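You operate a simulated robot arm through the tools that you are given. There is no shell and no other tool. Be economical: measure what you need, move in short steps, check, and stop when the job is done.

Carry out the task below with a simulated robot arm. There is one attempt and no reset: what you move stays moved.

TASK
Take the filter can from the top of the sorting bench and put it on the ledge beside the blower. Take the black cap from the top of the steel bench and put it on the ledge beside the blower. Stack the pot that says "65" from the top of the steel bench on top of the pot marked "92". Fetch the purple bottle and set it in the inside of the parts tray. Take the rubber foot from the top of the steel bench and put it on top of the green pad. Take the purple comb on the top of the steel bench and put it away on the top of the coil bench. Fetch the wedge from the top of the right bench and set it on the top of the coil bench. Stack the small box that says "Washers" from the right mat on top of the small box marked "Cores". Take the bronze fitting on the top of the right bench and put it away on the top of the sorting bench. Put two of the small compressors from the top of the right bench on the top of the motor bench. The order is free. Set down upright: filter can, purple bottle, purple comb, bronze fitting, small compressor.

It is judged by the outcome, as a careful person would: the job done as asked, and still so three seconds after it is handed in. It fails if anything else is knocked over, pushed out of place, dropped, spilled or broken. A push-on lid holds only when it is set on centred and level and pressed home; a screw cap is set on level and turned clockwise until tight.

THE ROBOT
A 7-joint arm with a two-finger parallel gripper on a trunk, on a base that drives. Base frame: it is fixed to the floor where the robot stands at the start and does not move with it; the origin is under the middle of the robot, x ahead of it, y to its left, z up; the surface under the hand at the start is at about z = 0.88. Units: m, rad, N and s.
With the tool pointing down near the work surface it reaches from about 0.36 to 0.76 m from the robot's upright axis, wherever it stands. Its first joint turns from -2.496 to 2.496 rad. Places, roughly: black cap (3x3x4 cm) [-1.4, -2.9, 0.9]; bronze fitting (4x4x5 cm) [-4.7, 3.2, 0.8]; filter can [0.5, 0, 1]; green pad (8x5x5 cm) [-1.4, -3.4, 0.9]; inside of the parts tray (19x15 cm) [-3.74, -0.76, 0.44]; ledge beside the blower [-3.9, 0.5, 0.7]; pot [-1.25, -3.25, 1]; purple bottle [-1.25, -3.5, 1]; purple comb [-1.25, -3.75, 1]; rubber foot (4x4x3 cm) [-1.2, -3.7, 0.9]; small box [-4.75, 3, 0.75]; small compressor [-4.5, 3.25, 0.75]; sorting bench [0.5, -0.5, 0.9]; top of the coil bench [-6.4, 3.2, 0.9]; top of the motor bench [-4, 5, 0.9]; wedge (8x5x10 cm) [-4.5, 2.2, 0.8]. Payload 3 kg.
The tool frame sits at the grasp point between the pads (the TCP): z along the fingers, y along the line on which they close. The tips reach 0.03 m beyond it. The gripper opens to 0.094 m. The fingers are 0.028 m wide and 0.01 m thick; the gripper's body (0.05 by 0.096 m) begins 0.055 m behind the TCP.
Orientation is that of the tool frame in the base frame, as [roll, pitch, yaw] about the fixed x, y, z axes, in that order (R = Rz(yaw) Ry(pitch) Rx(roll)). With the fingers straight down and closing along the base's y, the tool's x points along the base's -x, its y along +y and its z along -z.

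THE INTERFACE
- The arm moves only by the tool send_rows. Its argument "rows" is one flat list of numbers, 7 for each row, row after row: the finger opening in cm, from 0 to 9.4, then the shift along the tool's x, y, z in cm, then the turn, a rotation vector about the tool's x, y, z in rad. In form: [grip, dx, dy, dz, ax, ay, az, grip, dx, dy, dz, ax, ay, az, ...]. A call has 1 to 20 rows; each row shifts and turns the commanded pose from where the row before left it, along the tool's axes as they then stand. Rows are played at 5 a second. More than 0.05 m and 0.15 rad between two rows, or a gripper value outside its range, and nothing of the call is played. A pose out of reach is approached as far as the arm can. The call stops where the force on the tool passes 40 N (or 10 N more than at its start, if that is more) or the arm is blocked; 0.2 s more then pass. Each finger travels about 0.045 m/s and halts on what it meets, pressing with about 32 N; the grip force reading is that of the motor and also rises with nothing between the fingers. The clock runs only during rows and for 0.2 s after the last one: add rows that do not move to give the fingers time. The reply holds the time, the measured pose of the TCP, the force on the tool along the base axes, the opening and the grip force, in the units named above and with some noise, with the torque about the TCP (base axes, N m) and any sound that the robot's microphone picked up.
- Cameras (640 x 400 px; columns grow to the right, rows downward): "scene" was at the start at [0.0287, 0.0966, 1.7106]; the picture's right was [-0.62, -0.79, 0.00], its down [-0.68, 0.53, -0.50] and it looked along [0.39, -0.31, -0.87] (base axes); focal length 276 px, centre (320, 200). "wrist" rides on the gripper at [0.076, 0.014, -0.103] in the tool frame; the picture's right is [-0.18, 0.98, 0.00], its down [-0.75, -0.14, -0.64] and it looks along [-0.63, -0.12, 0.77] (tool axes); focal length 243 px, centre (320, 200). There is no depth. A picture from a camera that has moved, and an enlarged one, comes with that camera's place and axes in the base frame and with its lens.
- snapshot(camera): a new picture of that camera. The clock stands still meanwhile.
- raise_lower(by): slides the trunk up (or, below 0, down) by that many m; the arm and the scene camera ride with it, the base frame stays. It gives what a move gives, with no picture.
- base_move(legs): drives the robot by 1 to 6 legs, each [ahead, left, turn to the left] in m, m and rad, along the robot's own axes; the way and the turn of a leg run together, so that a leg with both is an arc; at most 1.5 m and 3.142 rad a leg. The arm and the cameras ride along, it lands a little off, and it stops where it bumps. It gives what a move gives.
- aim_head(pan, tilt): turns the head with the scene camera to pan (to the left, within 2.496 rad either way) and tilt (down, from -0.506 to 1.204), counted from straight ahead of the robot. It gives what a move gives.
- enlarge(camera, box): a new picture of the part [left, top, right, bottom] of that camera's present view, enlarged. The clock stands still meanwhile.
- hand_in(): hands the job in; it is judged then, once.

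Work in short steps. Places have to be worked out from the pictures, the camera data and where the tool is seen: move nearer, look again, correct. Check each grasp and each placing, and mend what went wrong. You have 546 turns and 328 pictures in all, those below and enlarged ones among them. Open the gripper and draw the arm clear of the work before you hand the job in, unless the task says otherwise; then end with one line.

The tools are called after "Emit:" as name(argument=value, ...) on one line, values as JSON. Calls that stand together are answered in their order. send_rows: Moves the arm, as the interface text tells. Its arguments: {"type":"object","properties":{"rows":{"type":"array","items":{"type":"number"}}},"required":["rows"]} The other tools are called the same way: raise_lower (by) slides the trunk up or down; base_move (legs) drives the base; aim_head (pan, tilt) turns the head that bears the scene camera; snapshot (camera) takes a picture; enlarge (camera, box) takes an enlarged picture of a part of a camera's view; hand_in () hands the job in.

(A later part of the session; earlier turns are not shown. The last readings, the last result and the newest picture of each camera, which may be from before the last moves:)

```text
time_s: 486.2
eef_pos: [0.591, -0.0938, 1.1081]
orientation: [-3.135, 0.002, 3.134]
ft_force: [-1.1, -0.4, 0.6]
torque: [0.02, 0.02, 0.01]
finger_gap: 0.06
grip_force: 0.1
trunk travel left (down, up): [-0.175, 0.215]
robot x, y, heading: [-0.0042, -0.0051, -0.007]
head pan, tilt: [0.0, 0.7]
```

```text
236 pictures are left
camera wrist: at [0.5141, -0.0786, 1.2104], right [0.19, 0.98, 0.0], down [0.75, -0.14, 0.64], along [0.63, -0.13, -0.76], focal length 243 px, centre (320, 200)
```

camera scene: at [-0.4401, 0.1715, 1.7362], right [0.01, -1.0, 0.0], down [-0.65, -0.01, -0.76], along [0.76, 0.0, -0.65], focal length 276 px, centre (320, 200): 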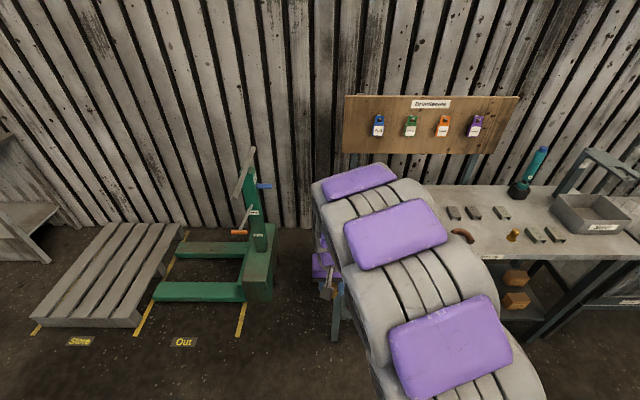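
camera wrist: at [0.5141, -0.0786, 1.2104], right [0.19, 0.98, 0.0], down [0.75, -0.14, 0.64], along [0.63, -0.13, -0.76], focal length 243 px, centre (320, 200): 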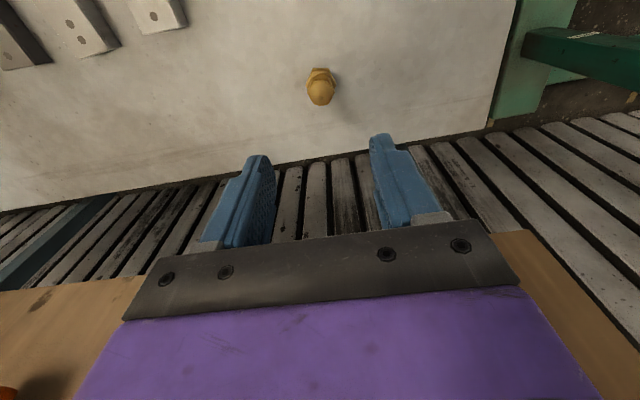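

The fitting stands upright on the sorting bench. Next, the steel bench: retract, back off, turn west and slide south along x ≈ -0.45.

Emit:
send_rows(rows=[6, 4.5, 1, 0, 0, 0, 0, 6, 4.5, 1, 0, 0, 0, 0, 6, 4.5, 1, 0, 0, 0, 0, 6, 4, 1, 0, 0, 0, 0])

Emit:
base_move(legs=[[-0.42, 0, 0], [0, -1.0, 0], [0, 0, 3.14], [0, 1.0, 0]])

Emit:
aim_head(pan=0.4, tilt=0.6)

Emit:
snapshot(camera="scene")

```text
time_s: 487.2
eef_pos: [0.4172, -0.0523, 1.1087]
orientation: [-3.136, 0.005, 3.134]
ft_force: [-0.3, -0.5, -0.2]
torque: [0.01, -0.01, 0.04]
finger_gap: 0.0601
grip_force: 0.1
trunk travel left (down, up): [-0.175, 0.215]
robot x, y, heading: [-0.0038, -0.0039, -0.004]
head pan, tilt: [0.0, 0.7]
```

```text
time_s: 506.8
eef_pos: [-0.8151, -1.9691, 1.1066]
orientation: [-3.14, 0.003, 0.013]
ft_force: [0.3, 0.1, 0.3]
torque: [-0.01, 0.01, 0.01]
finger_gap: 0.0601
grip_force: 0.0
trunk travel left (down, up): [-0.175, 0.215]
robot x, y, heading: [-0.3972, -2.0102, -3.125]
head pan, tilt: [0.0, 0.7]
```

```text
time_s: 507.7
eef_pos: [-0.8152, -1.971, 1.1081]
orientation: [-3.136, 0.003, 0.011]
ft_force: [-0.5, -0.8, -0.2]
torque: [-0.01, 0.01, 0.01]
finger_gap: 0.0601
grip_force: 0.0
trunk travel left (down, up): [-0.175, 0.215]
robot x, y, heading: [-0.3995, -2.0105, -3.124]
head pan, tilt: [0.4, 0.6]
```

```text
235 pictures are left
camera scene: at [-0.4452, -2.1859, 1.7453], right [-0.4, 0.91, 0.0], down [0.52, 0.23, -0.82], along [-0.75, -0.33, -0.57], focal length 276 px, centre (320, 200)
```

scene: 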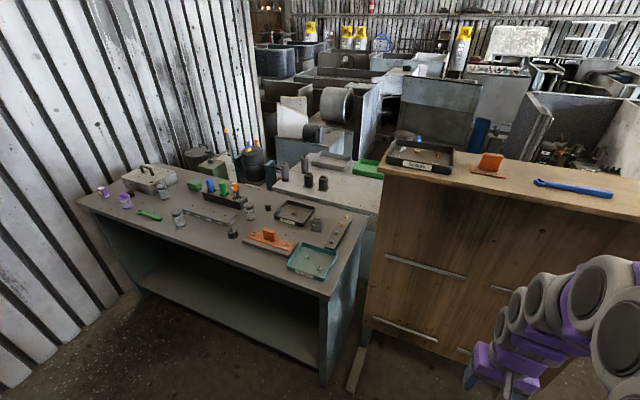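

The steel bench's east edge is at x ≈ -1.045, y -2.4 to -3.9. I'll slide to y ≈ -3.3 and approach.

Emit:
base_move(legs=[[0, 0, -0.017], [0, 1.25, 0], [0.28, 0, 0]])

Emit:
aim_head(pan=0.0, tilt=0.9)

Emit:
snapshot(camera="scene")

Emit:
snapshot(camera="wrist")

```text
time_s: 516.0
eef_pos: [-1.0902, -3.2415, 1.106]
orientation: [-3.139, 0.004, 0.005]
ft_force: [-0.8, 0.2, -1.0]
torque: [0.0, -0.03, 0.0]
finger_gap: 0.06
grip_force: 0.0
trunk travel left (down, up): [-0.175, 0.215]
robot x, y, heading: [-0.6715, -3.286, -3.128]
head pan, tilt: [0.4, 0.6]
```

```text
time_s: 516.9
eef_pos: [-1.0904, -3.2427, 1.1073]
orientation: [-3.138, 0.006, 0.004]
ft_force: [-0.6, 0.0, -0.3]
torque: [0.01, 0.0, 0.02]
finger_gap: 0.0598
grip_force: 0.0
trunk travel left (down, up): [-0.175, 0.215]
robot x, y, heading: [-0.6696, -3.2793, -3.131]
head pan, tilt: [0.0, 0.901]
```

```text
234 pictures are left
camera scene: at [-0.7157, -3.4253, 1.7205], right [-0.01, 1.0, 0.0], down [0.78, 0.01, -0.62], along [-0.62, -0.01, -0.78], focal length 276 px, centre (320, 200)
```

scene: 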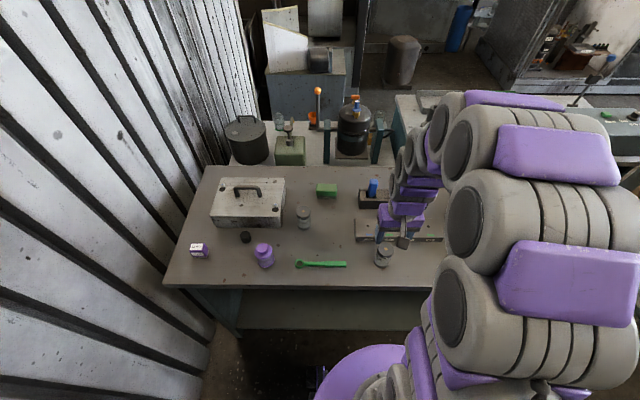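

```text
233 pictures are left
camera wrist: at [-1.0135, -3.2577, 1.2109], right [-0.18, -0.98, 0.0], down [-0.75, 0.13, 0.65], along [-0.64, 0.12, -0.76], focal length 243 px, centre (320, 200)
```

wrist: 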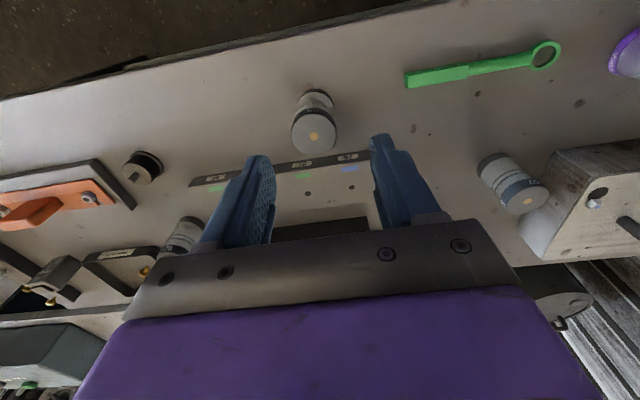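

I'll zoom on the items.

Emit:
enlarge(camera="scene", box=[170, 170, 350, 285])

Emit:
enlarge(camera="scene", box=[340, 160, 460, 280])

Emit:
enlarge(camera="wrist", box=[0, 70, 360, 290])

```text
3.48 times, centred on (260, 228) of scene
camera zoom: at [-0.7157, -3.4253, 1.7205], right [-0.01, 1.0, 0.0], down [0.78, 0.01, -0.62], along [-0.62, -0.01, -0.78], focal length 960 px, centre (529, 104)
```

zoom: 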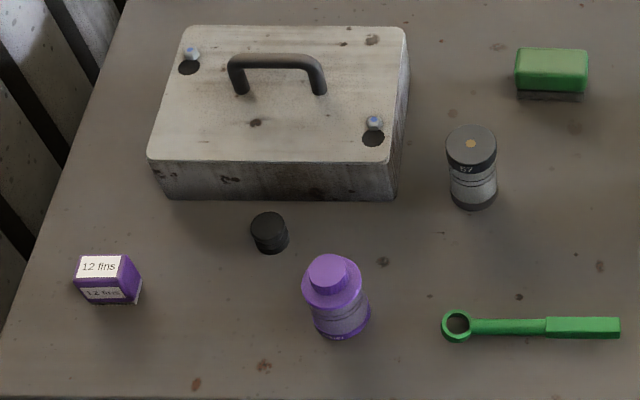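

```text
3.33 times, centred on (400, 220) of scene
camera zoom: at [-0.7157, -3.4253, 1.7205], right [-0.01, 1.0, 0.0], down [0.78, 0.01, -0.62], along [-0.62, -0.01, -0.78], focal length 920 px, centre (53, 133)
```

zoom: 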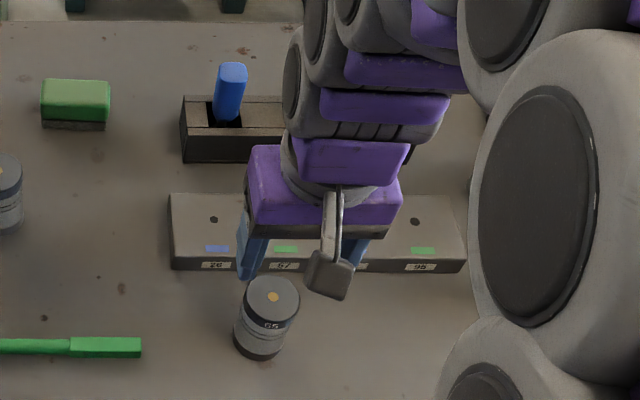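

```text
1.78 times, centred on (180, 180) of wrist
camera zoom: at [-1.0135, -3.2577, 1.2109], right [-0.18, -0.98, 0.0], down [-0.75, 0.13, 0.65], along [-0.64, 0.12, -0.76], focal length 431 px, centre (569, 236)
```

zoom: 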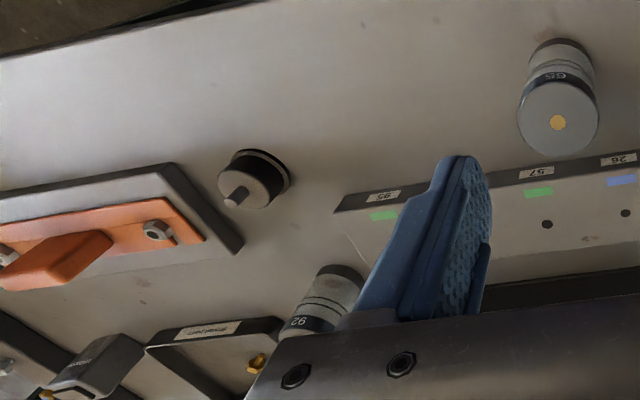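

Pot "65" is in front near (-1.14, -3.23), pot "92" near (-1.33, -2.93), rubber foot near (-1.20, -3.69), green pad near (-1.39, -3.41), purple bottle (-1.12, -3.61), and the "12 fins" purple comb (-1.15, -3.84). I'll start with the foot: shift south and look.

Emit:
base_move(legs=[[0.03, 0.18, -0.01]])

Emit:
send_rows(rows=[7, 0, 4.5, 0, 0, 0, 0, 7, 0, 4.5, 0, 0, 0, 0, 7, 0, 4.5, 0, 0, 0, 0, 7, 0, 4.5, 0, 0, 0, 0, 7, 0, 4.5, 0, 0, 0, 0, 7, 0, 2.5, 0, 0, 0, 0, 7, 0, 0, 4, 0, 0, 0, 7, 0, 0, 0, 0, 0, 0])

Emit:
snapshot(camera="wrist")

Emit:
snapshot(camera="scene")

```text
time_s: 518.4
eef_pos: [-1.1178, -3.4169, 1.1086]
orientation: [-3.137, 0.004, -0.003]
ft_force: [-0.2, -0.4, 0.0]
torque: [0.0, 0.04, 0.01]
finger_gap: 0.06
grip_force: 0.1
trunk travel left (down, up): [-0.175, 0.215]
robot x, y, heading: [-0.7003, -3.4651, -3.135]
head pan, tilt: [0.0, 0.901]
```

```text
time_s: 520.2
eef_pos: [-1.1179, -3.6771, 1.0653]
orientation: [-3.133, 0.005, -0.004]
ft_force: [0.9, 0.5, 0.1]
torque: [0.02, -0.02, -0.03]
finger_gap: 0.0697
grip_force: 0.0
trunk travel left (down, up): [-0.175, 0.215]
robot x, y, heading: [-0.6956, -3.4643, -3.139]
head pan, tilt: [0.0, 0.901]
```

```text
229 pictures are left
camera wrist: at [-1.0419, -3.6935, 1.1684], right [-0.19, -0.98, -0.01], down [-0.75, 0.14, 0.65], along [-0.64, 0.13, -0.76], focal length 243 px, centre (320, 200)
```

wrist: 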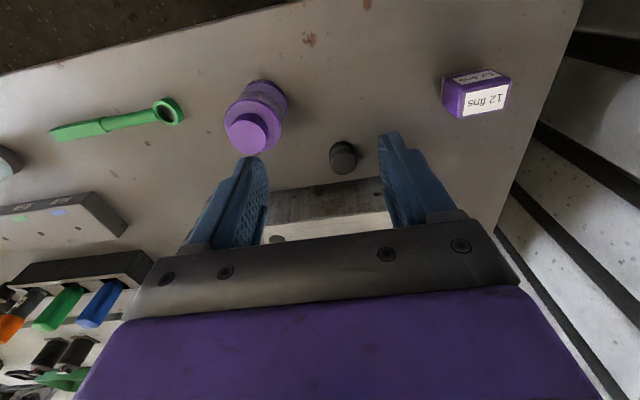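

```text
228 pictures are left
camera scene: at [-0.745, -3.6099, 1.7203], right [0.0, 1.0, 0.0], down [0.78, 0.0, -0.62], along [-0.62, 0.0, -0.78], focal length 276 px, centre (320, 200)
```

scene: 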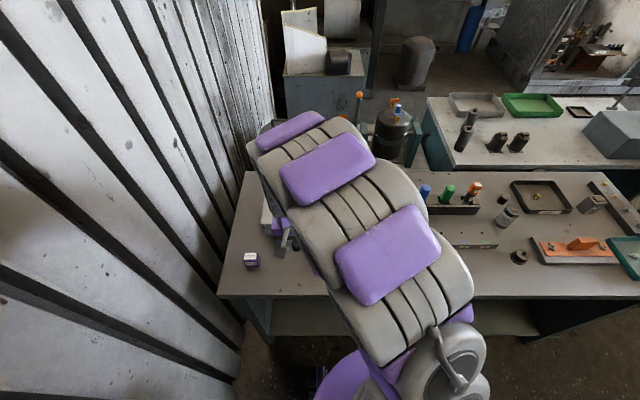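

The foot is at (-1.203, -3.69); I also spotted the black cap at (-1.41, -2.91). I'll move over the foot, lower and grip.

Emit:
send_rows(rows=[6.2, -4.3, 0.7, 0, 0, 0, 0, 6.2, -4.2, 0.6, 0, 0, 0, 0, 6.2, 0, 0, 4.5, 0, 0, 0, 6.2, 0, 0, 4.5, 0, 0, 0, 6.2, 0, 0, 0, 0, 0, 0])

Emit:
snapshot(camera="wrist")

```text
time_s: 521.4
eef_pos: [-1.206, -3.6847, 0.981]
orientation: [-3.132, 0.008, -0.004]
ft_force: [-0.7, -0.4, 0.0]
torque: [0.02, 0.01, -0.01]
finger_gap: 0.062
grip_force: 0.0
trunk travel left (down, up): [-0.175, 0.215]
robot x, y, heading: [-0.7004, -3.4646, -3.14]
head pan, tilt: [0.0, 0.901]
```

```text
227 pictures are left
camera wrist: at [-1.1296, -3.7014, 1.0817], right [-0.19, -0.98, -0.01], down [-0.75, 0.14, 0.65], along [-0.64, 0.13, -0.76], focal length 243 px, centre (320, 200)
```

wrist: 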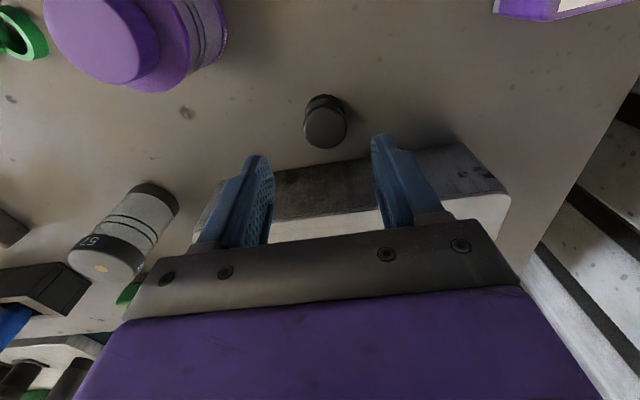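

Centre (-1.202, -3.690). I'll go down and close.

Emit:
send_rows(rows=[6.2, 0.4, 0.5, 3, 0, 0, 0, 6.2, 0, 0, 2.5, 0, 0, 0, 6.2, 0, 0, 1, 0, 0, 0, 6.2, 0, 0, 0, 0, 0, 0, 2, 0, 0, 0, 0, 0, 0, 2, 0, 0, 0, 0, 0, 0, 2, 0, 0, 0, 0, 0, 0])

Emit:
snapshot(camera="wrist")

```text
time_s: 523.0
eef_pos: [-1.2011, -3.6896, 0.913]
orientation: [-3.132, 0.005, -0.002]
ft_force: [0.0, 0.2, 2.3]
torque: [0.01, 0.04, -0.01]
finger_gap: 0.0328
grip_force: 32.1
trunk travel left (down, up): [-0.175, 0.215]
robot x, y, heading: [-0.702, -3.4636, -3.136]
head pan, tilt: [0.0, 0.901]
```

```text
226 pictures are left
camera wrist: at [-1.1249, -3.7065, 1.0155], right [-0.19, -0.98, -0.01], down [-0.75, 0.14, 0.65], along [-0.63, 0.13, -0.76], focal length 243 px, centre (320, 200)
```

wrist: 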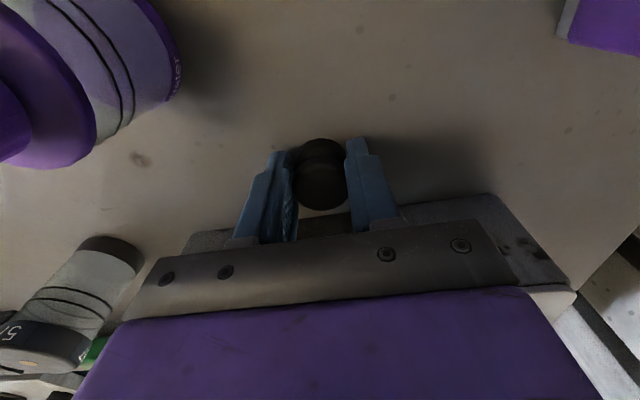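

Gripped. I'll lift and carry it over toward the green pad, staying high, then look.

Emit:
send_rows(rows=[2, 0, 0, -4.5, 0, 0, 0, 2, 0, 0, -4.5, 0, 0, 0, 2, 0, 0, -4.5, 0, 0, 0, 2, 0, 0, -4.5, 0, 0, 0, 2, 0, -4.8, 0, 0, 0, 0, 2, 0, -4.8, 0, 0, 0, 0, 2, 0, -4.8, 0, 0, 0, 0, 2, 0, -4.6, 0, 0, 0, 0, 2, 0, -4.5, 0, 0, 0, 0, 2, -3, -3.8, 0, 0, 0, 0, 2, -4.5, 0, 0, 0, 0, 0, 2, -4.5, 0, 0, 0, 0, 0, 2, 0, 0, 4, 0, 0, 0, 2, 0, 0, 0, 0, 0, 0])

Emit:
snapshot(camera="wrist")

Emit:
snapshot(camera="scene")

```text
time_s: 526.0
eef_pos: [-1.3194, -3.4154, 1.0555]
orientation: [-3.132, 0.007, -0.003]
ft_force: [-0.6, -0.6, -0.5]
torque: [-0.02, 0.0, -0.02]
finger_gap: 0.0322
grip_force: 32.6
trunk travel left (down, up): [-0.175, 0.215]
robot x, y, heading: [-0.6998, -3.4654, -3.136]
head pan, tilt: [0.0, 0.901]
```

```text
225 pictures are left
camera wrist: at [-1.2432, -3.4322, 1.1582], right [-0.19, -0.98, -0.01], down [-0.75, 0.14, 0.65], along [-0.64, 0.13, -0.76], focal length 243 px, centre (320, 200)
```

wrist: 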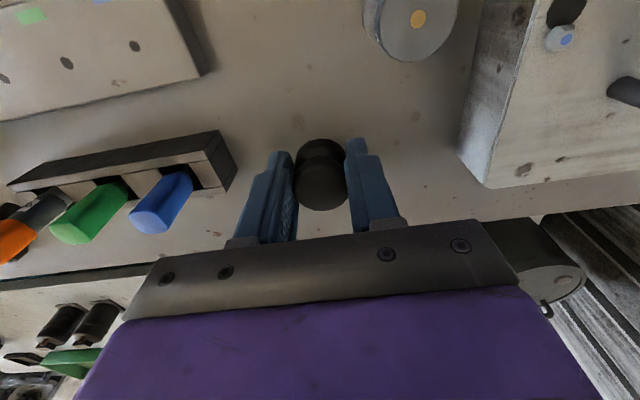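

```text
224 pictures are left
camera scene: at [-0.7476, -3.6053, 1.7205], right [0.0, 1.0, 0.0], down [0.79, 0.0, -0.62], along [-0.62, 0.0, -0.79], focal length 276 px, centre (320, 200)
```

scene: 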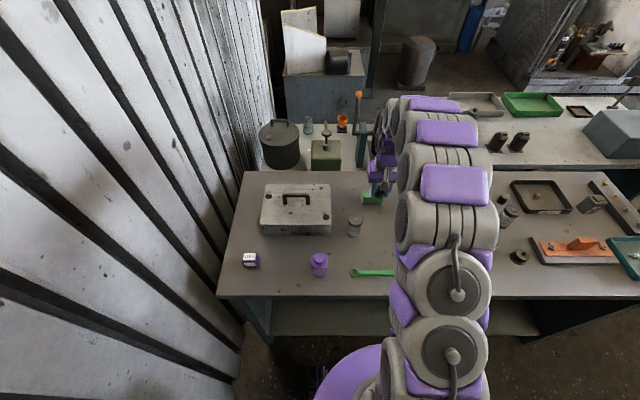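

The pad is hidden behind the hand in the wrist view; the head camera sees part of it. I'll zoom.

Emit:
enlarge(camera="scene", box=[330, 150, 430, 230])

```text
5.00 times, centred on (380, 190) of scene
camera zoom: at [-0.7476, -3.6053, 1.7205], right [0.0, 1.0, 0.0], down [0.79, 0.0, -0.62], along [-0.62, 0.0, -0.79], focal length 1380 px, centre (20, 250)
```

zoom: 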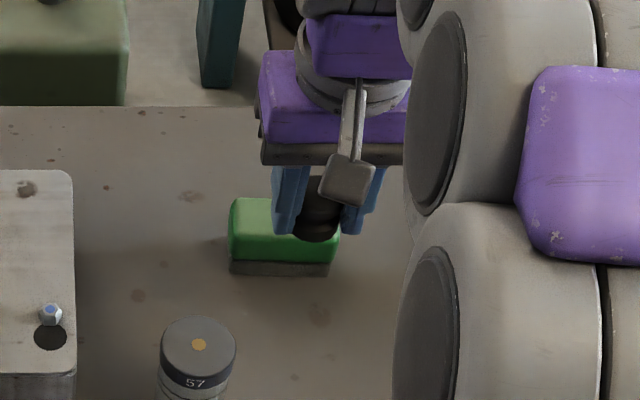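

Pad top centre solves to about (-1.405, -3.407, 0.92). I'll go over it and lower to contact.

Emit:
send_rows(rows=[2, -4.3, -0.4, 0, 0, 0, 0, 2, -4.2, -0.4, 0, 0, 0, 0, 2, 0, 0, 4, 0, 0, 0, 2, 0, 0, 3, 0, 0, 0, 2, 0, 0, 0, 0, 0, 0])

Emit:
enlarge(camera="scene", box=[330, 150, 430, 230])

Emit:
snapshot(camera="wrist")

```text
time_s: 527.2
eef_pos: [-1.4027, -3.409, 0.9847]
orientation: [-3.134, 0.004, -0.003]
ft_force: [-0.2, 0.3, 0.0]
torque: [0.0, -0.01, 0.01]
finger_gap: 0.0323
grip_force: 31.8
trunk travel left (down, up): [-0.175, 0.215]
robot x, y, heading: [-0.7003, -3.4674, -3.14]
head pan, tilt: [0.0, 0.901]
```

```text
5.00 times, centred on (380, 190) of scene
camera zoom: at [-0.7483, -3.6055, 1.7205], right [0.0, 1.0, 0.0], down [0.79, 0.0, -0.62], along [-0.62, 0.0, -0.79], focal length 1380 px, centre (20, 250)
```

zoom: 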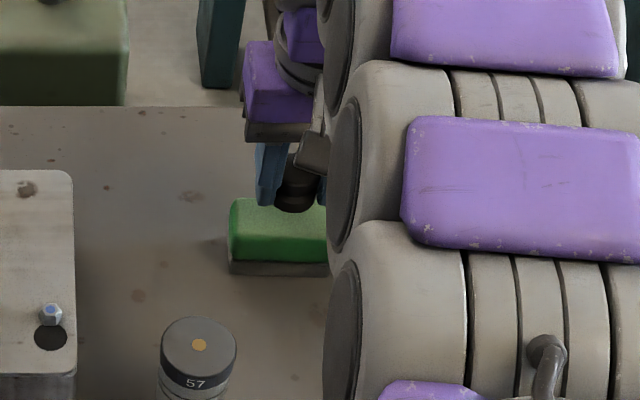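

```text
221 pictures are left
camera wrist: at [-1.3274, -3.4247, 1.0872], right [-0.19, -0.98, -0.01], down [-0.75, 0.14, 0.65], along [-0.64, 0.13, -0.76], focal length 243 px, centre (320, 200)
```

wrist: 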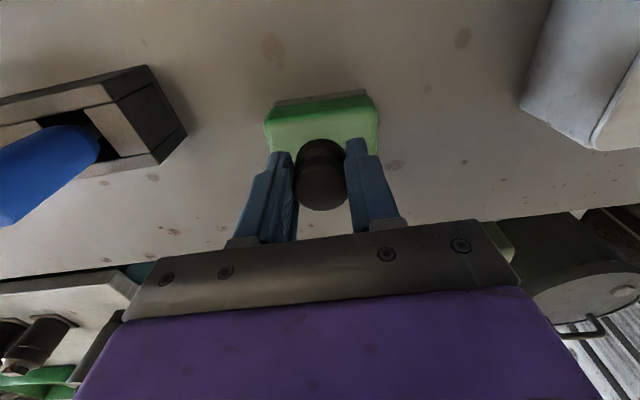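

The foot is centred over the pad. Lower to contact and release.

Emit:
send_rows(rows=[2, -0.6, 0, 1, 0, 0, 0, 2, 0, 0, 0.8, 0, 0, 0, 2, 0, 0, 0.4, 0, 0, 0, 2, 0, 0, 0.3, 0, 0, 0, 2, 0, 0, 0.3, 0, 0, 0, 2, 0, 0, 0.3, 0, 0, 0, 2, 0, 0, 0.3, 0, 0, 0, 2, 0, 0, 0.3, 0, 0, 0, 2, 0, 0, 0.3, 0, 0, 0])

```text
time_s: 528.5
eef_pos: [-1.4096, -3.4072, 0.9633]
orientation: [-3.131, 0.016, -0.002]
ft_force: [7.7, -0.5, 23.9]
torque: [-0.31, -0.23, 0.09]
finger_gap: 0.0321
grip_force: 31.7
trunk travel left (down, up): [-0.175, 0.215]
robot x, y, heading: [-0.7017, -3.461, -3.139]
head pan, tilt: [0.0, 0.901]
stopped in row 6: the force on the tool passed its limit at 44 N (the readings are from after the stop); the commanded pose is now the measured one
```

Emit:
send_rows(rows=[2, 0, 0, -0.2, 0, 0, 0, 3.2, 0, 0, 0, 0, 0, 0, 4.2, 0, 0, 0, 0, 0, 0, 5.5, 0, 0, 0, 0, 0, 0, 5.5, 0, 0, 0, 0, 0, 0, 5.5, 0, 0, -3, 0, 0, 0, 5.5, 0, 0, -4.5, 0, 0, 0, 5.5, 0, 0, -4.5, 0, 0, 0])

Emit:
snapshot(camera="wrist")

Emit:
enlarge(camera="scene", box=[330, 150, 430, 230])

```text
time_s: 530.3
eef_pos: [-1.4098, -3.4092, 1.0847]
orientation: [-3.13, 0.013, -0.004]
ft_force: [-0.9, -0.6, 1.1]
torque: [-0.01, 0.0, -0.01]
finger_gap: 0.0549
grip_force: 0.0
trunk travel left (down, up): [-0.175, 0.215]
robot x, y, heading: [-0.7012, -3.4621, -3.14]
head pan, tilt: [0.0, 0.901]
```

```text
220 pictures are left
camera wrist: at [-1.333, -3.425, 1.1864], right [-0.19, -0.98, -0.01], down [-0.74, 0.14, 0.65], along [-0.64, 0.13, -0.76], focal length 243 px, centre (320, 200)
```

wrist: 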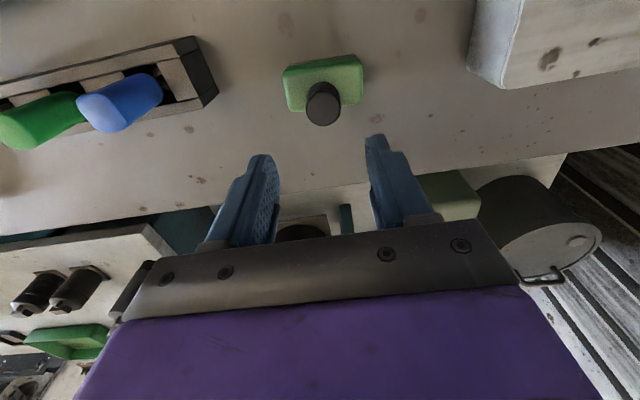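

```text
5.00 times, centred on (380, 190) of scene
camera zoom: at [-0.7476, -3.6056, 1.7205], right [0.0, 1.0, 0.0], down [0.79, 0.0, -0.62], along [-0.62, 0.0, -0.79], focal length 1380 px, centre (20, 250)
```

zoom: 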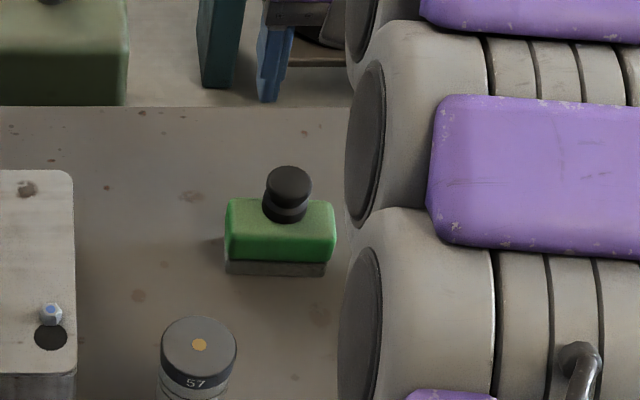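

The foot stands on the pad. Next the pots: retract and move the base north to y ≈ -3.1.

Emit:
send_rows(rows=[9, 4.8, 0, -0.5, 0, 0, 0, 9, 4.8, 0, -0.5, 0, 0, 0, 9, 4.8, 0, -0.5, 0, 0, 0, 9, 4.8, 0, -0.5, 0, 0, 0, 9, 4.8, 0, 0, 0, 0, 0, 9, 4.8, 0, 0, 0, 0, 0])

Emit:
base_move(legs=[[0, -0.36, 0]])

Emit:
snapshot(camera="wrist")

Emit:
snapshot(camera="scene")

```text
time_s: 531.7
eef_pos: [-1.1198, -3.4121, 1.0987]
orientation: [-3.131, 0.015, -0.006]
ft_force: [-0.8, -0.3, -0.7]
torque: [0.0, 0.02, 0.01]
finger_gap: 0.0898
grip_force: 0.1
trunk travel left (down, up): [-0.175, 0.215]
robot x, y, heading: [-0.7, -3.4683, -3.136]
head pan, tilt: [0.0, 0.901]
```

```text
time_s: 534.0
eef_pos: [-1.1202, -3.051, 1.0984]
orientation: [-3.129, 0.013, -0.012]
ft_force: [0.1, -0.1, 0.1]
torque: [-0.01, -0.03, 0.0]
finger_gap: 0.0897
grip_force: 0.0
trunk travel left (down, up): [-0.175, 0.215]
robot x, y, heading: [-0.6987, -3.1037, 3.139]
head pan, tilt: [0.0, 0.901]
```

```text
218 pictures are left
camera wrist: at [-1.044, -3.0672, 1.1995], right [-0.2, -0.98, -0.01], down [-0.74, 0.14, 0.65], along [-0.64, 0.13, -0.76], focal length 243 px, centre (320, 200)
```

wrist: 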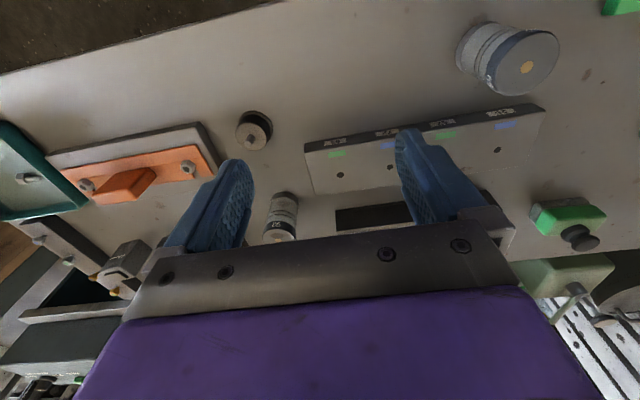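

```text
217 pictures are left
camera scene: at [-0.7471, -3.2517, 1.7199], right [0.0, 1.0, 0.0], down [0.78, 0.0, -0.62], along [-0.62, 0.01, -0.78], focal length 276 px, centre (320, 200)
```

scene: 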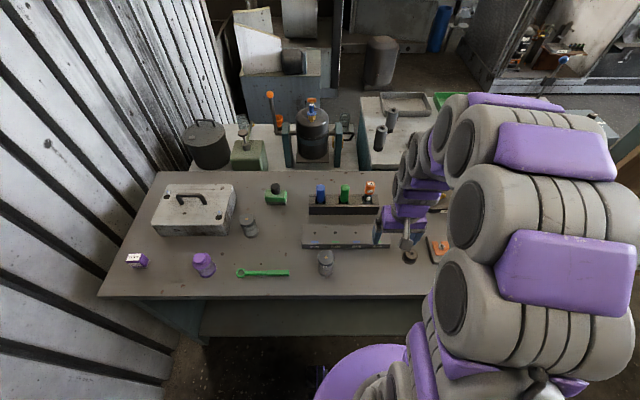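

I'll zoom on both pots.

Emit:
enlarge(camera="wrist", box=[430, 0, 590, 110])

Emit:
enlarge(camera="wrist", box=[200, 150, 360, 250])

Emit:
enlarge(camera="scene", box=[270, 200, 370, 280])

```text
3.64 times, centred on (510, 55) of wrist
camera zoom: at [-1.044, -3.0672, 1.1995], right [-0.2, -0.98, -0.01], down [-0.74, 0.14, 0.65], along [-0.64, 0.13, -0.76], focal length 882 px, centre (-371, 727)
```

zoom: 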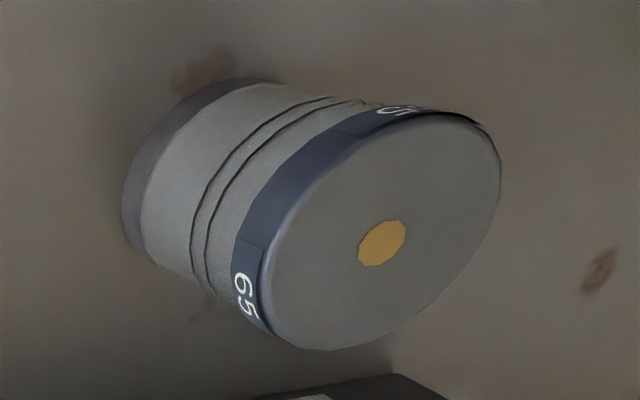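

```text
4.00 times, centred on (280, 200) of wrist
camera zoom: at [-1.044, -3.0672, 1.1995], right [-0.2, -0.98, -0.01], down [-0.74, 0.14, 0.65], along [-0.64, 0.13, -0.76], focal length 970 px, centre (480, 200)
```

zoom: 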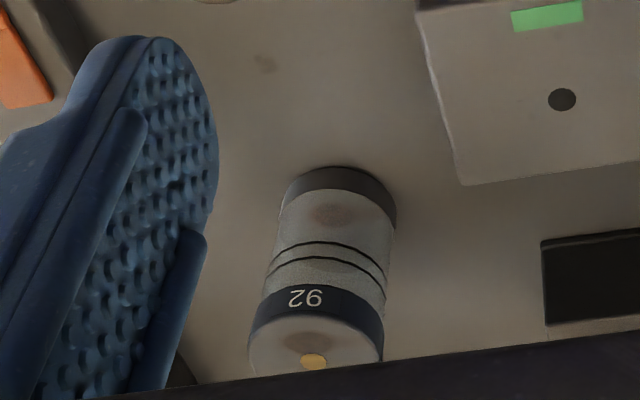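

```text
5.00 times, centred on (320, 240) of scene
camera zoom: at [-0.7471, -3.2517, 1.7199], right [0.0, 1.0, 0.0], down [0.78, 0.0, -0.62], along [-0.62, 0.01, -0.78], focal length 1380 px, centre (320, 0)
```

zoom: 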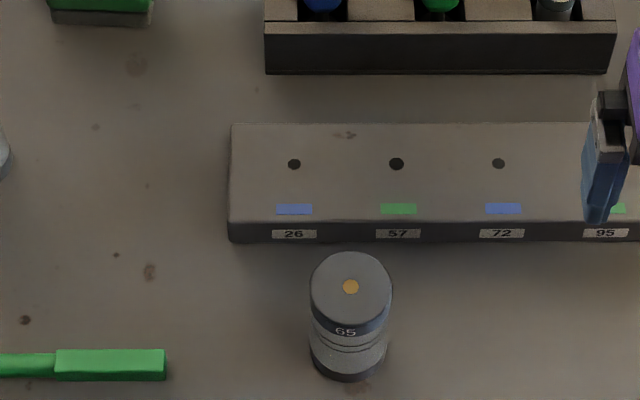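

Pot 65: centre (-1.125, -3.228), top z ≈ 0.965, 5 cm across. Pot 92: centre (-1.303, -2.952). I'll level the hand, go over 65 and check.

Emit:
send_rows(rows=[8, 0, 0, 0, -0.0126, 0.013, -0.012, 8, 0, 4.5, 0, 0, 0, 0, 8, 0, 4.5, 0, 0, 0, 0, 8, 0, 4.5, 0, 0, 0, 0, 8, -0.5, 4.2, 0, 0, 0, 0, 8, 0, 0, 0, 0, 0, 0])

Emit:
snapshot(camera="wrist")

```text
time_s: 535.4
eef_pos: [-1.1259, -3.2263, 1.0982]
orientation: [3.139, 0.0, -0.001]
ft_force: [0.8, 0.3, 0.1]
torque: [0.04, 0.0, 0.02]
finger_gap: 0.0802
grip_force: 0.1
trunk travel left (down, up): [-0.175, 0.215]
robot x, y, heading: [-0.6968, -3.1078, 3.135]
head pan, tilt: [0.0, 0.901]
```

```text
213 pictures are left
camera wrist: at [-1.0502, -3.2413, 1.2013], right [-0.18, -0.98, 0.0], down [-0.75, 0.14, 0.64], along [-0.63, 0.12, -0.77], focal length 243 px, centre (320, 200)
```

wrist: 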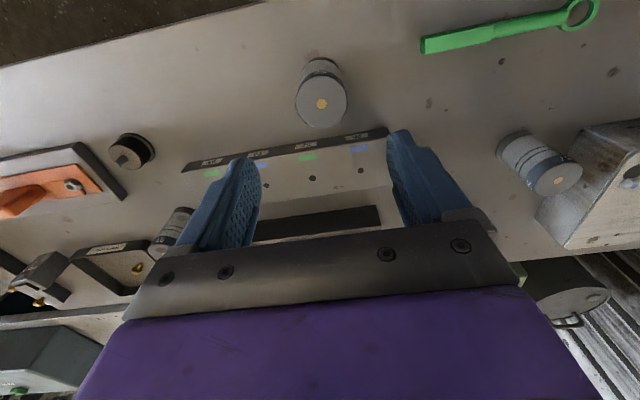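

Centred. Descend and grip.

Emit:
send_rows(rows=[8, -0.1, 0.1, 4.5, 0, 0, 0, 8, 0, 0, 4.5, 0, 0, 0, 8, 0, 0, 4.5, 0, 0, 0, 8, 0, 0, 3.3, 0, 0, 0, 8, 0, 0, 0, 0, 0, 0, 3, 0, 0, 0, 0, 0, 0, 3, 0, 0, 0, 0, 0, 0, 3, 0, 0, 0, 0, 0, 0, 3, 0, 0, 0, 0, 0, 0])

Emit:
snapshot(camera="wrist")

```text
time_s: 537.4
eef_pos: [-1.124, -3.2259, 0.93]
orientation: [3.137, 0.001, -0.001]
ft_force: [-0.3, 0.4, 0.3]
torque: [0.02, -0.01, -0.01]
finger_gap: 0.0494
grip_force: 32.1
trunk travel left (down, up): [-0.175, 0.215]
robot x, y, heading: [-0.6975, -3.1017, 3.138]
head pan, tilt: [0.0, 0.901]
```

```text
212 pictures are left
camera wrist: at [-1.0496, -3.2404, 1.0326], right [-0.18, -0.98, 0.01], down [-0.75, 0.14, 0.64], along [-0.63, 0.11, -0.77], focal length 243 px, centre (320, 200)
```

wrist: 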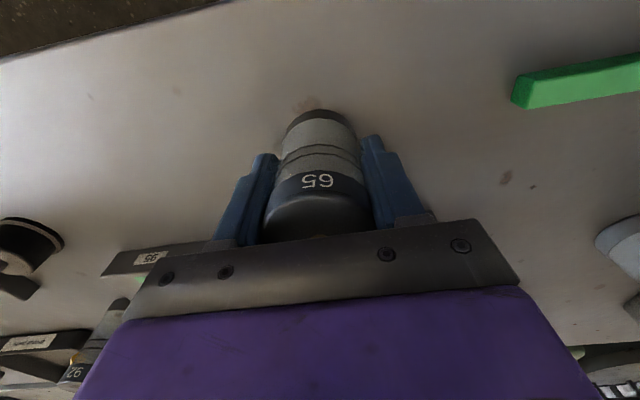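

Pot 65 is held. I'll lift and carry it toward pot 92, stopping short to measure it.

Emit:
send_rows(rows=[3, 0, 0, -4.5, 0, 0, 0, 3, 0, 0, -4.5, 0, 0, 0, 3, 0, 0, -4.5, 0, 0, 0, 3, 0, 0, -4.5, 0, 0, 0, 3, 0, 0, -2, 0, 0, 0, 3, 0, -4.5, 0, 0, 0, 0, 3, 0, -4.5, 0, 0, 0, 0, 3, 0, -4.5, 0, 0, 0, 0, 3, 0, -4.5, 0, 0, 0, 0, 3, -2, -2, 0, 0, 0, 0, 3, -2, 0, 0, 0, 0, 0, 3, 0, 0, 0, 0, 0, 0])

Emit:
snapshot(camera="wrist")

Emit:
snapshot(camera="scene")

```text
time_s: 540.0
eef_pos: [-1.1654, -3.022, 1.1326]
orientation: [3.136, 0.003, -0.001]
ft_force: [-1.1, -0.1, -2.0]
torque: [0.02, -0.01, 0.04]
finger_gap: 0.049
grip_force: 32.0
trunk travel left (down, up): [-0.175, 0.215]
robot x, y, heading: [-0.6989, -3.1001, 3.138]
head pan, tilt: [0.0, 0.901]
```

```text
211 pictures are left
camera wrist: at [-1.0898, -3.0373, 1.2346], right [-0.18, -0.98, 0.01], down [-0.75, 0.14, 0.64], along [-0.63, 0.11, -0.77], focal length 243 px, centre (320, 200)
```

wrist: 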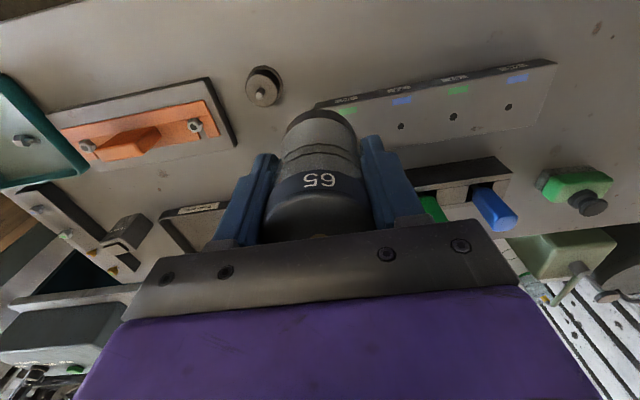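

```text
210 pictures are left
camera scene: at [-0.7473, -3.2446, 1.7205], right [0.01, 1.0, 0.0], down [0.78, 0.0, -0.62], along [-0.62, 0.0, -0.78], focal length 276 px, centre (320, 200)
```

scene: 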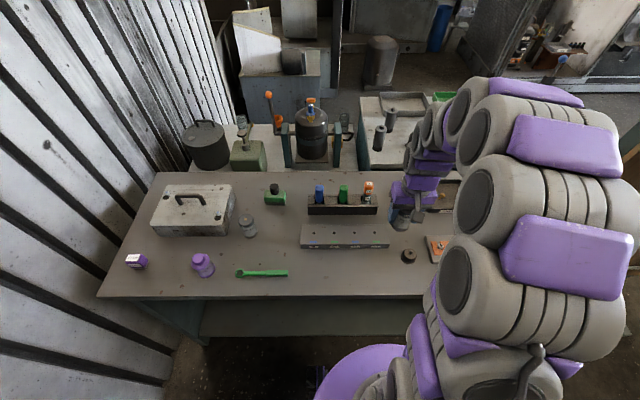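

I'll move above pot 92's estimated centre and look at the alignment from both cameras.

Emit:
send_rows(rows=[3, -4.5, -2, 0, 0, 0, 0, 3, -4.5, -2, 0, 0, 0, 0, 3, -4.5, -2, 0, 0, 0, 0, 3, -0.2, -1, 3, 0, 0, 0, 3, 0, 0, 2.3, 0, 0, 0, 3, 0, 0, 0, 0, 0, 0])

Emit:
snapshot(camera="wrist")

Emit:
enlarge(camera="scene", box=[350, 160, 450, 240])

```text
time_s: 541.4
eef_pos: [-1.3016, -2.9504, 1.0786]
orientation: [3.136, 0.002, -0.001]
ft_force: [-0.4, 0.4, -3.0]
torque: [-0.03, 0.0, 0.02]
finger_gap: 0.0489
grip_force: 32.0
trunk travel left (down, up): [-0.175, 0.215]
robot x, y, heading: [-0.6995, -3.1026, 3.137]
head pan, tilt: [0.0, 0.901]
```

```text
209 pictures are left
camera wrist: at [-1.2265, -2.9656, 1.1807], right [-0.18, -0.98, 0.01], down [-0.75, 0.15, 0.64], along [-0.63, 0.11, -0.77], focal length 243 px, centre (320, 200)
```

wrist: 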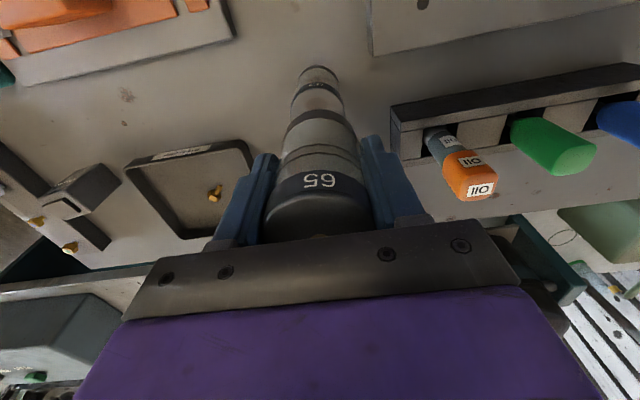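

```text
5.00 times, centred on (400, 200) of scene
camera zoom: at [-0.7484, -3.2433, 1.7206], right [0.01, 1.0, 0.0], down [0.79, 0.0, -0.62], along [-0.62, 0.0, -0.79], focal length 1380 px, centre (-80, 200)
```

zoom: 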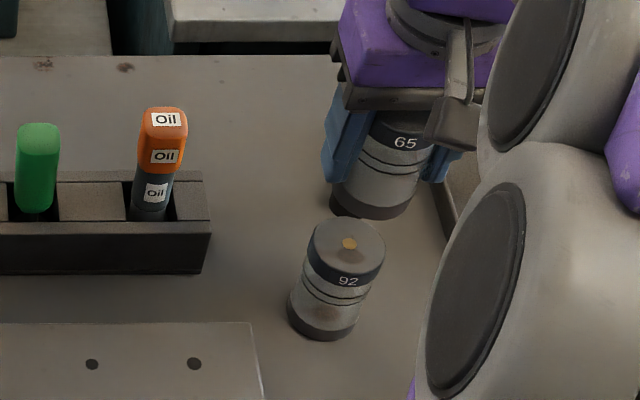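

Scene ray puts pot 92's top centre at (-1.301, -2.953), within 2–3 mm of the held pot's axis. I'll correct 2 mm and lower to contact.

Emit:
send_rows(rows=[3, 0.1, 0.2, 2, 0, 0, 0, 3, 0, 0, 2, 0, 0, 0, 3, 0, 0, 1, 0, 0, 0, 3, 0, 0, 0, 0, 0, 0])

Emit:
snapshot(camera="wrist")

Emit:
enlarge(camera="scene", box=[370, 170, 450, 240])

```text
time_s: 542.4
eef_pos: [-1.3032, -2.9537, 1.0263]
orientation: [3.135, 0.003, -0.001]
ft_force: [0.4, -0.2, -2.0]
torque: [0.0, 0.0, 0.0]
finger_gap: 0.0491
grip_force: 32.1
trunk travel left (down, up): [-0.175, 0.215]
robot x, y, heading: [-0.6985, -3.1053, 3.138]
head pan, tilt: [0.0, 0.901]
```

```text
207 pictures are left
camera wrist: at [-1.2266, -2.9691, 1.1301], right [-0.18, -0.98, 0.01], down [-0.75, 0.15, 0.64], along [-0.63, 0.11, -0.77], focal length 243 px, centre (320, 200)
```

wrist: 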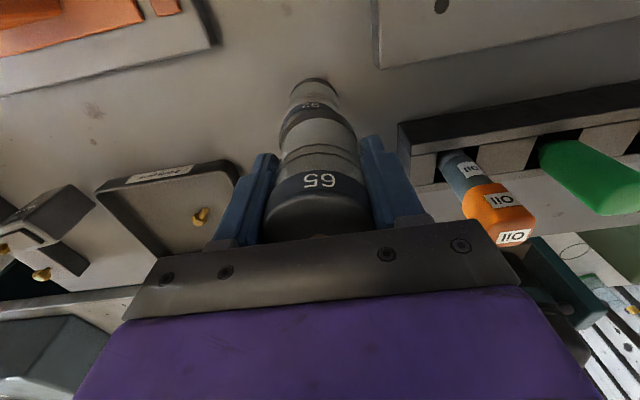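

```text
5.71 times, centred on (410, 205) of scene
camera zoom: at [-0.7491, -3.2432, 1.7206], right [0.01, 1.0, 0.0], down [0.79, 0.0, -0.62], along [-0.62, 0.0, -0.79], focal length 1577 px, centre (-194, 171)
```

zoom: 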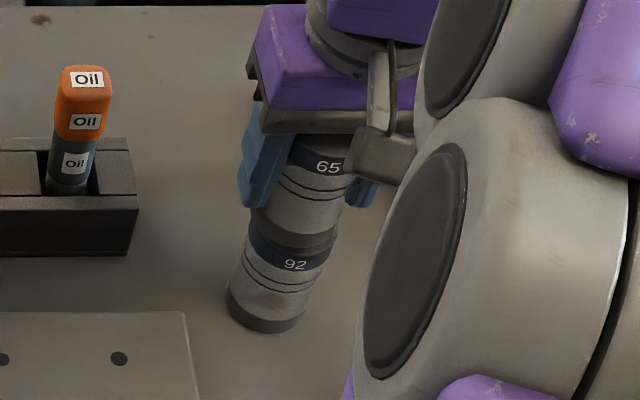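

Edges line up in both views, about 1 cm apart. Lowering to contact.

Emit:
send_rows(rows=[3, 0, 0, 0.4, 0, 0, 0, 3, 0, 0, 0.3, 0, 0, 0, 3, 0, 0, 0.2, 0, 0, 0, 3, 0, 0, 0.2, 0, 0, 0, 3, 0, 0, 0.2, 0, 0, 0, 3, 0, 0, 0.2, 0, 0, 0, 3, 0, 0, 0.2, 0, 0, 0, 3, 0, 0, 0.2, 0, 0, 0])

```text
time_s: 544.2
eef_pos: [-1.3009, -2.956, 1.0096]
orientation: [3.137, 0.006, -0.001]
ft_force: [-3.5, 2.6, 28.3]
torque: [0.53, 0.07, 0.21]
finger_gap: 0.049
grip_force: 32.2
trunk travel left (down, up): [-0.175, 0.215]
robot x, y, heading: [-0.7006, -3.1056, 3.138]
head pan, tilt: [0.0, 0.901]
```

Contact at 28 N. Unload a little, open gently, and rise straight.

Emit:
send_rows(rows=[3, 0, 0, -0.3, 0, 0, 0, 4.8, 0, 0, 0, 0, 0, 0, 5.3, 0, 0, 0, 0, 0, 0, 6, 0, 0, 0, 0, 0, 0, 7, 0, 0, 0, 0, 0, 0, 7.5, 0, 0, 0, 0, 0, 0, 7.5, 0, 0, -2, 0, 0, 0, 7.5, 0, 0, -4, 0, 0, 0, 7.5, 0, 0, -4, 0, 0, 0, 7.5, 0, 0, -4, 0, 0, 0])

Emit:
snapshot(camera="wrist")

Emit:
enlarge(camera="scene", box=[350, 150, 450, 240])

```text
time_s: 546.4
eef_pos: [-1.3008, -2.9563, 1.1526]
orientation: [3.135, 0.001, 0.002]
ft_force: [-0.7, -0.1, 0.6]
torque: [-0.03, 0.0, 0.01]
finger_gap: 0.0751
grip_force: 0.1
trunk travel left (down, up): [-0.175, 0.215]
robot x, y, heading: [-0.7017, -3.1038, 3.139]
head pan, tilt: [0.0, 0.901]
```

```text
205 pictures are left
camera wrist: at [-1.2255, -2.9704, 1.2553], right [-0.18, -0.98, 0.01], down [-0.75, 0.15, 0.64], along [-0.63, 0.11, -0.77], focal length 243 px, centre (320, 200)
```

wrist: 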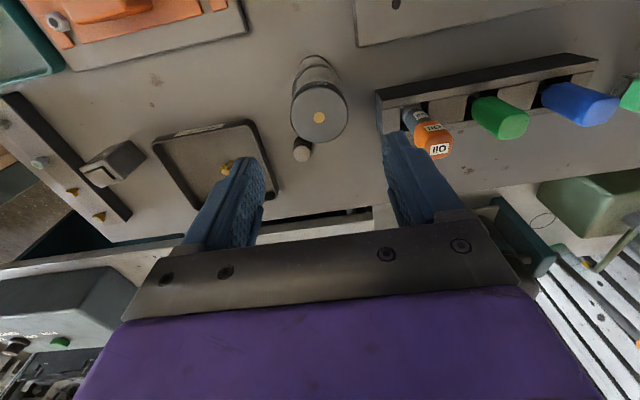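

```text
4.44 times, centred on (400, 195) of scene
camera zoom: at [-0.7476, -3.2438, 1.7206], right [0.01, 1.0, 0.0], down [0.79, 0.0, -0.62], along [-0.62, 0.0, -0.79], focal length 1226 px, centre (-36, 222)
```

zoom: 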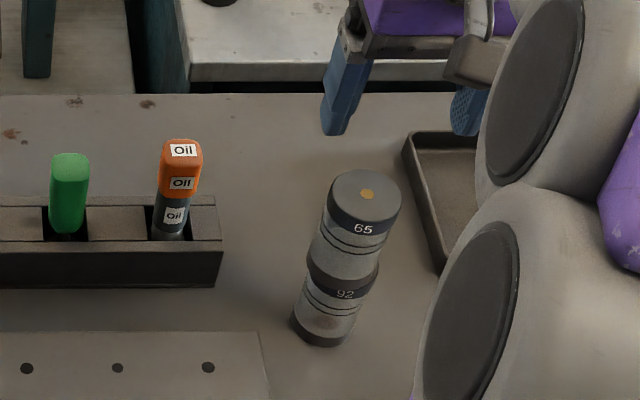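

Pot 65 sits squarely on 92. The black cap is just behind the stack, at about (-1.411, -2.911), so I'll take it from a base position further north with the hand turned so that the camera is on the north side.

Emit:
send_rows(rows=[7.5, 4.5, 0, -1, 0, 0, 0, 7.5, 4.5, 0, 0, 0, 0, 0, 7.5, 4.5, 0, 0, 0, 0, 0, 7.5, 4.5, 0, 0, 0, 0, 0])

Emit:
base_move(legs=[[0, -0.5, 0], [0.05, 0, 0]])

Emit:
aim_head(pan=0.15, tilt=0.9)

Emit:
snapshot(camera="scene")

```text
time_s: 547.4
eef_pos: [-1.1192, -2.9537, 1.1607]
orientation: [3.134, 0.004, 0.001]
ft_force: [-0.2, -0.2, 0.5]
torque: [0.01, -0.01, -0.02]
finger_gap: 0.075
grip_force: 0.0
trunk travel left (down, up): [-0.175, 0.215]
robot x, y, heading: [-0.6993, -3.1066, 3.134]
head pan, tilt: [0.0, 0.901]
```

```text
time_s: 550.9
eef_pos: [-1.169, -2.4436, 1.1599]
orientation: [3.137, -0.001, -0.002]
ft_force: [-0.2, -0.4, 0.0]
torque: [0.01, -0.06, -0.02]
finger_gap: 0.0752
grip_force: 0.0
trunk travel left (down, up): [-0.175, 0.215]
robot x, y, heading: [-0.7468, -2.5963, 3.132]
head pan, tilt: [0.0, 0.901]
```

```text
time_s: 551.6
eef_pos: [-1.1672, -2.4397, 1.1602]
orientation: [3.135, 0.002, -0.003]
ft_force: [-0.3, -0.5, -0.3]
torque: [-0.01, 0.0, -0.01]
finger_gap: 0.0753
grip_force: 0.1
trunk travel left (down, up): [-0.175, 0.215]
robot x, y, heading: [-0.7437, -2.5966, 3.132]
head pan, tilt: [0.15, 0.901]
```

```text
203 pictures are left
camera scene: at [-0.7925, -2.7334, 1.7215], right [-0.14, 0.99, -0.01], down [0.78, 0.11, -0.62], along [-0.61, -0.09, -0.78], focal length 276 px, centre (320, 200)
```

scene: 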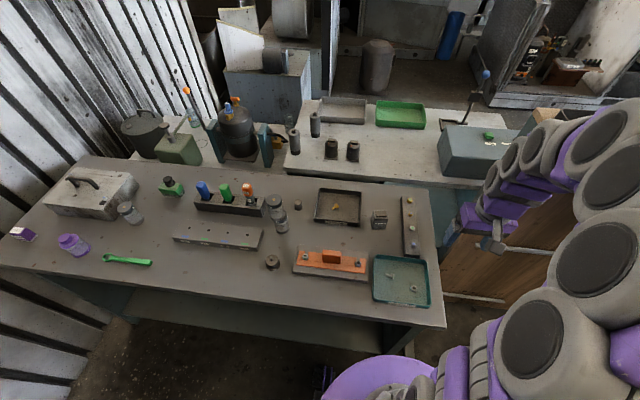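

I'll zoom on the cap.

Emit:
enlarge(camera="scene", box=[240, 170, 360, 250])

```text
5.00 times, centred on (300, 210) of scene
camera zoom: at [-0.7925, -2.7334, 1.7215], right [-0.14, 0.99, -0.01], down [0.78, 0.11, -0.62], along [-0.61, -0.09, -0.78], focal length 1380 px, centre (420, 150)
```

zoom: 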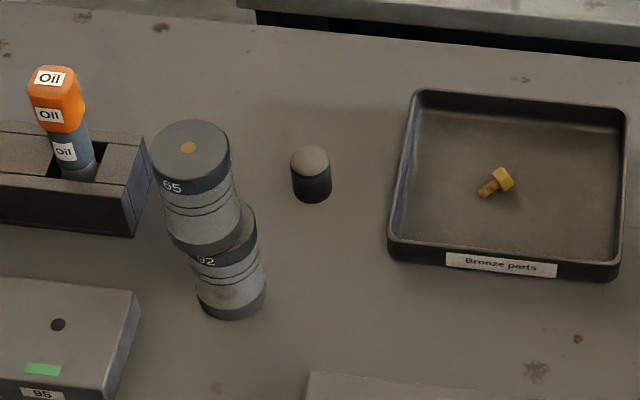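

From this side pot 65 appears about 7–8 mm south of pot 92's axis. I'd rather centre it: I'll regrip 65, lift slightly, shift +7 mm in y and set it again.

Emit:
send_rows(rows=[8, -2.7, 4, 0, 0, 0, 0, 8, -2.7, 4, 0, 0, 0, 0, 8, -2.7, 4, 0, 0, 0, 0, 8, -2.7, 4, 0, 0, 0, 0, 8, -2.7, 4, 0, 0, 0, 0, 8, 0, 4.8, 0, 0, 0, 0, 8, 0, 4.8, 0, 0, 0, 0, 8, 0, 4.8, 0, 0, 0, 0, 8, 0, 4.8, 0, 0, 0, 0, 8, 0, 4.8, 0, 0, 0, 0, 8, 0, 4.8, 0, 0, 0, 0, 8, 0, 2.8, 0, 0, 0, 0, 8, 0, 0, 0, 0, 0, 0])

Emit:
snapshot(camera="wrist")

```text
time_s: 554.4
eef_pos: [-1.3065, -2.9627, 1.1635]
orientation: [3.141, 0.003, -0.002]
ft_force: [0.3, 0.5, -0.2]
torque: [0.03, -0.03, -0.03]
finger_gap: 0.0799
grip_force: 0.0
trunk travel left (down, up): [-0.175, 0.215]
robot x, y, heading: [-0.747, -2.5996, 3.135]
head pan, tilt: [0.15, 0.901]
```

```text
201 pictures are left
camera wrist: at [-1.23, -2.9787, 1.2658], right [-0.19, -0.98, 0.0], down [-0.75, 0.14, 0.64], along [-0.63, 0.12, -0.77], focal length 243 px, centre (320, 200)
```

wrist: 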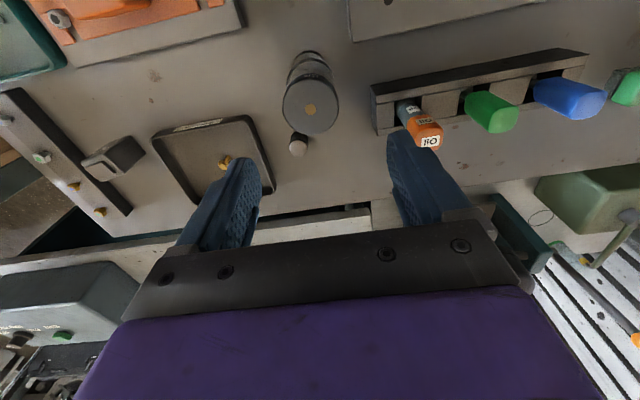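

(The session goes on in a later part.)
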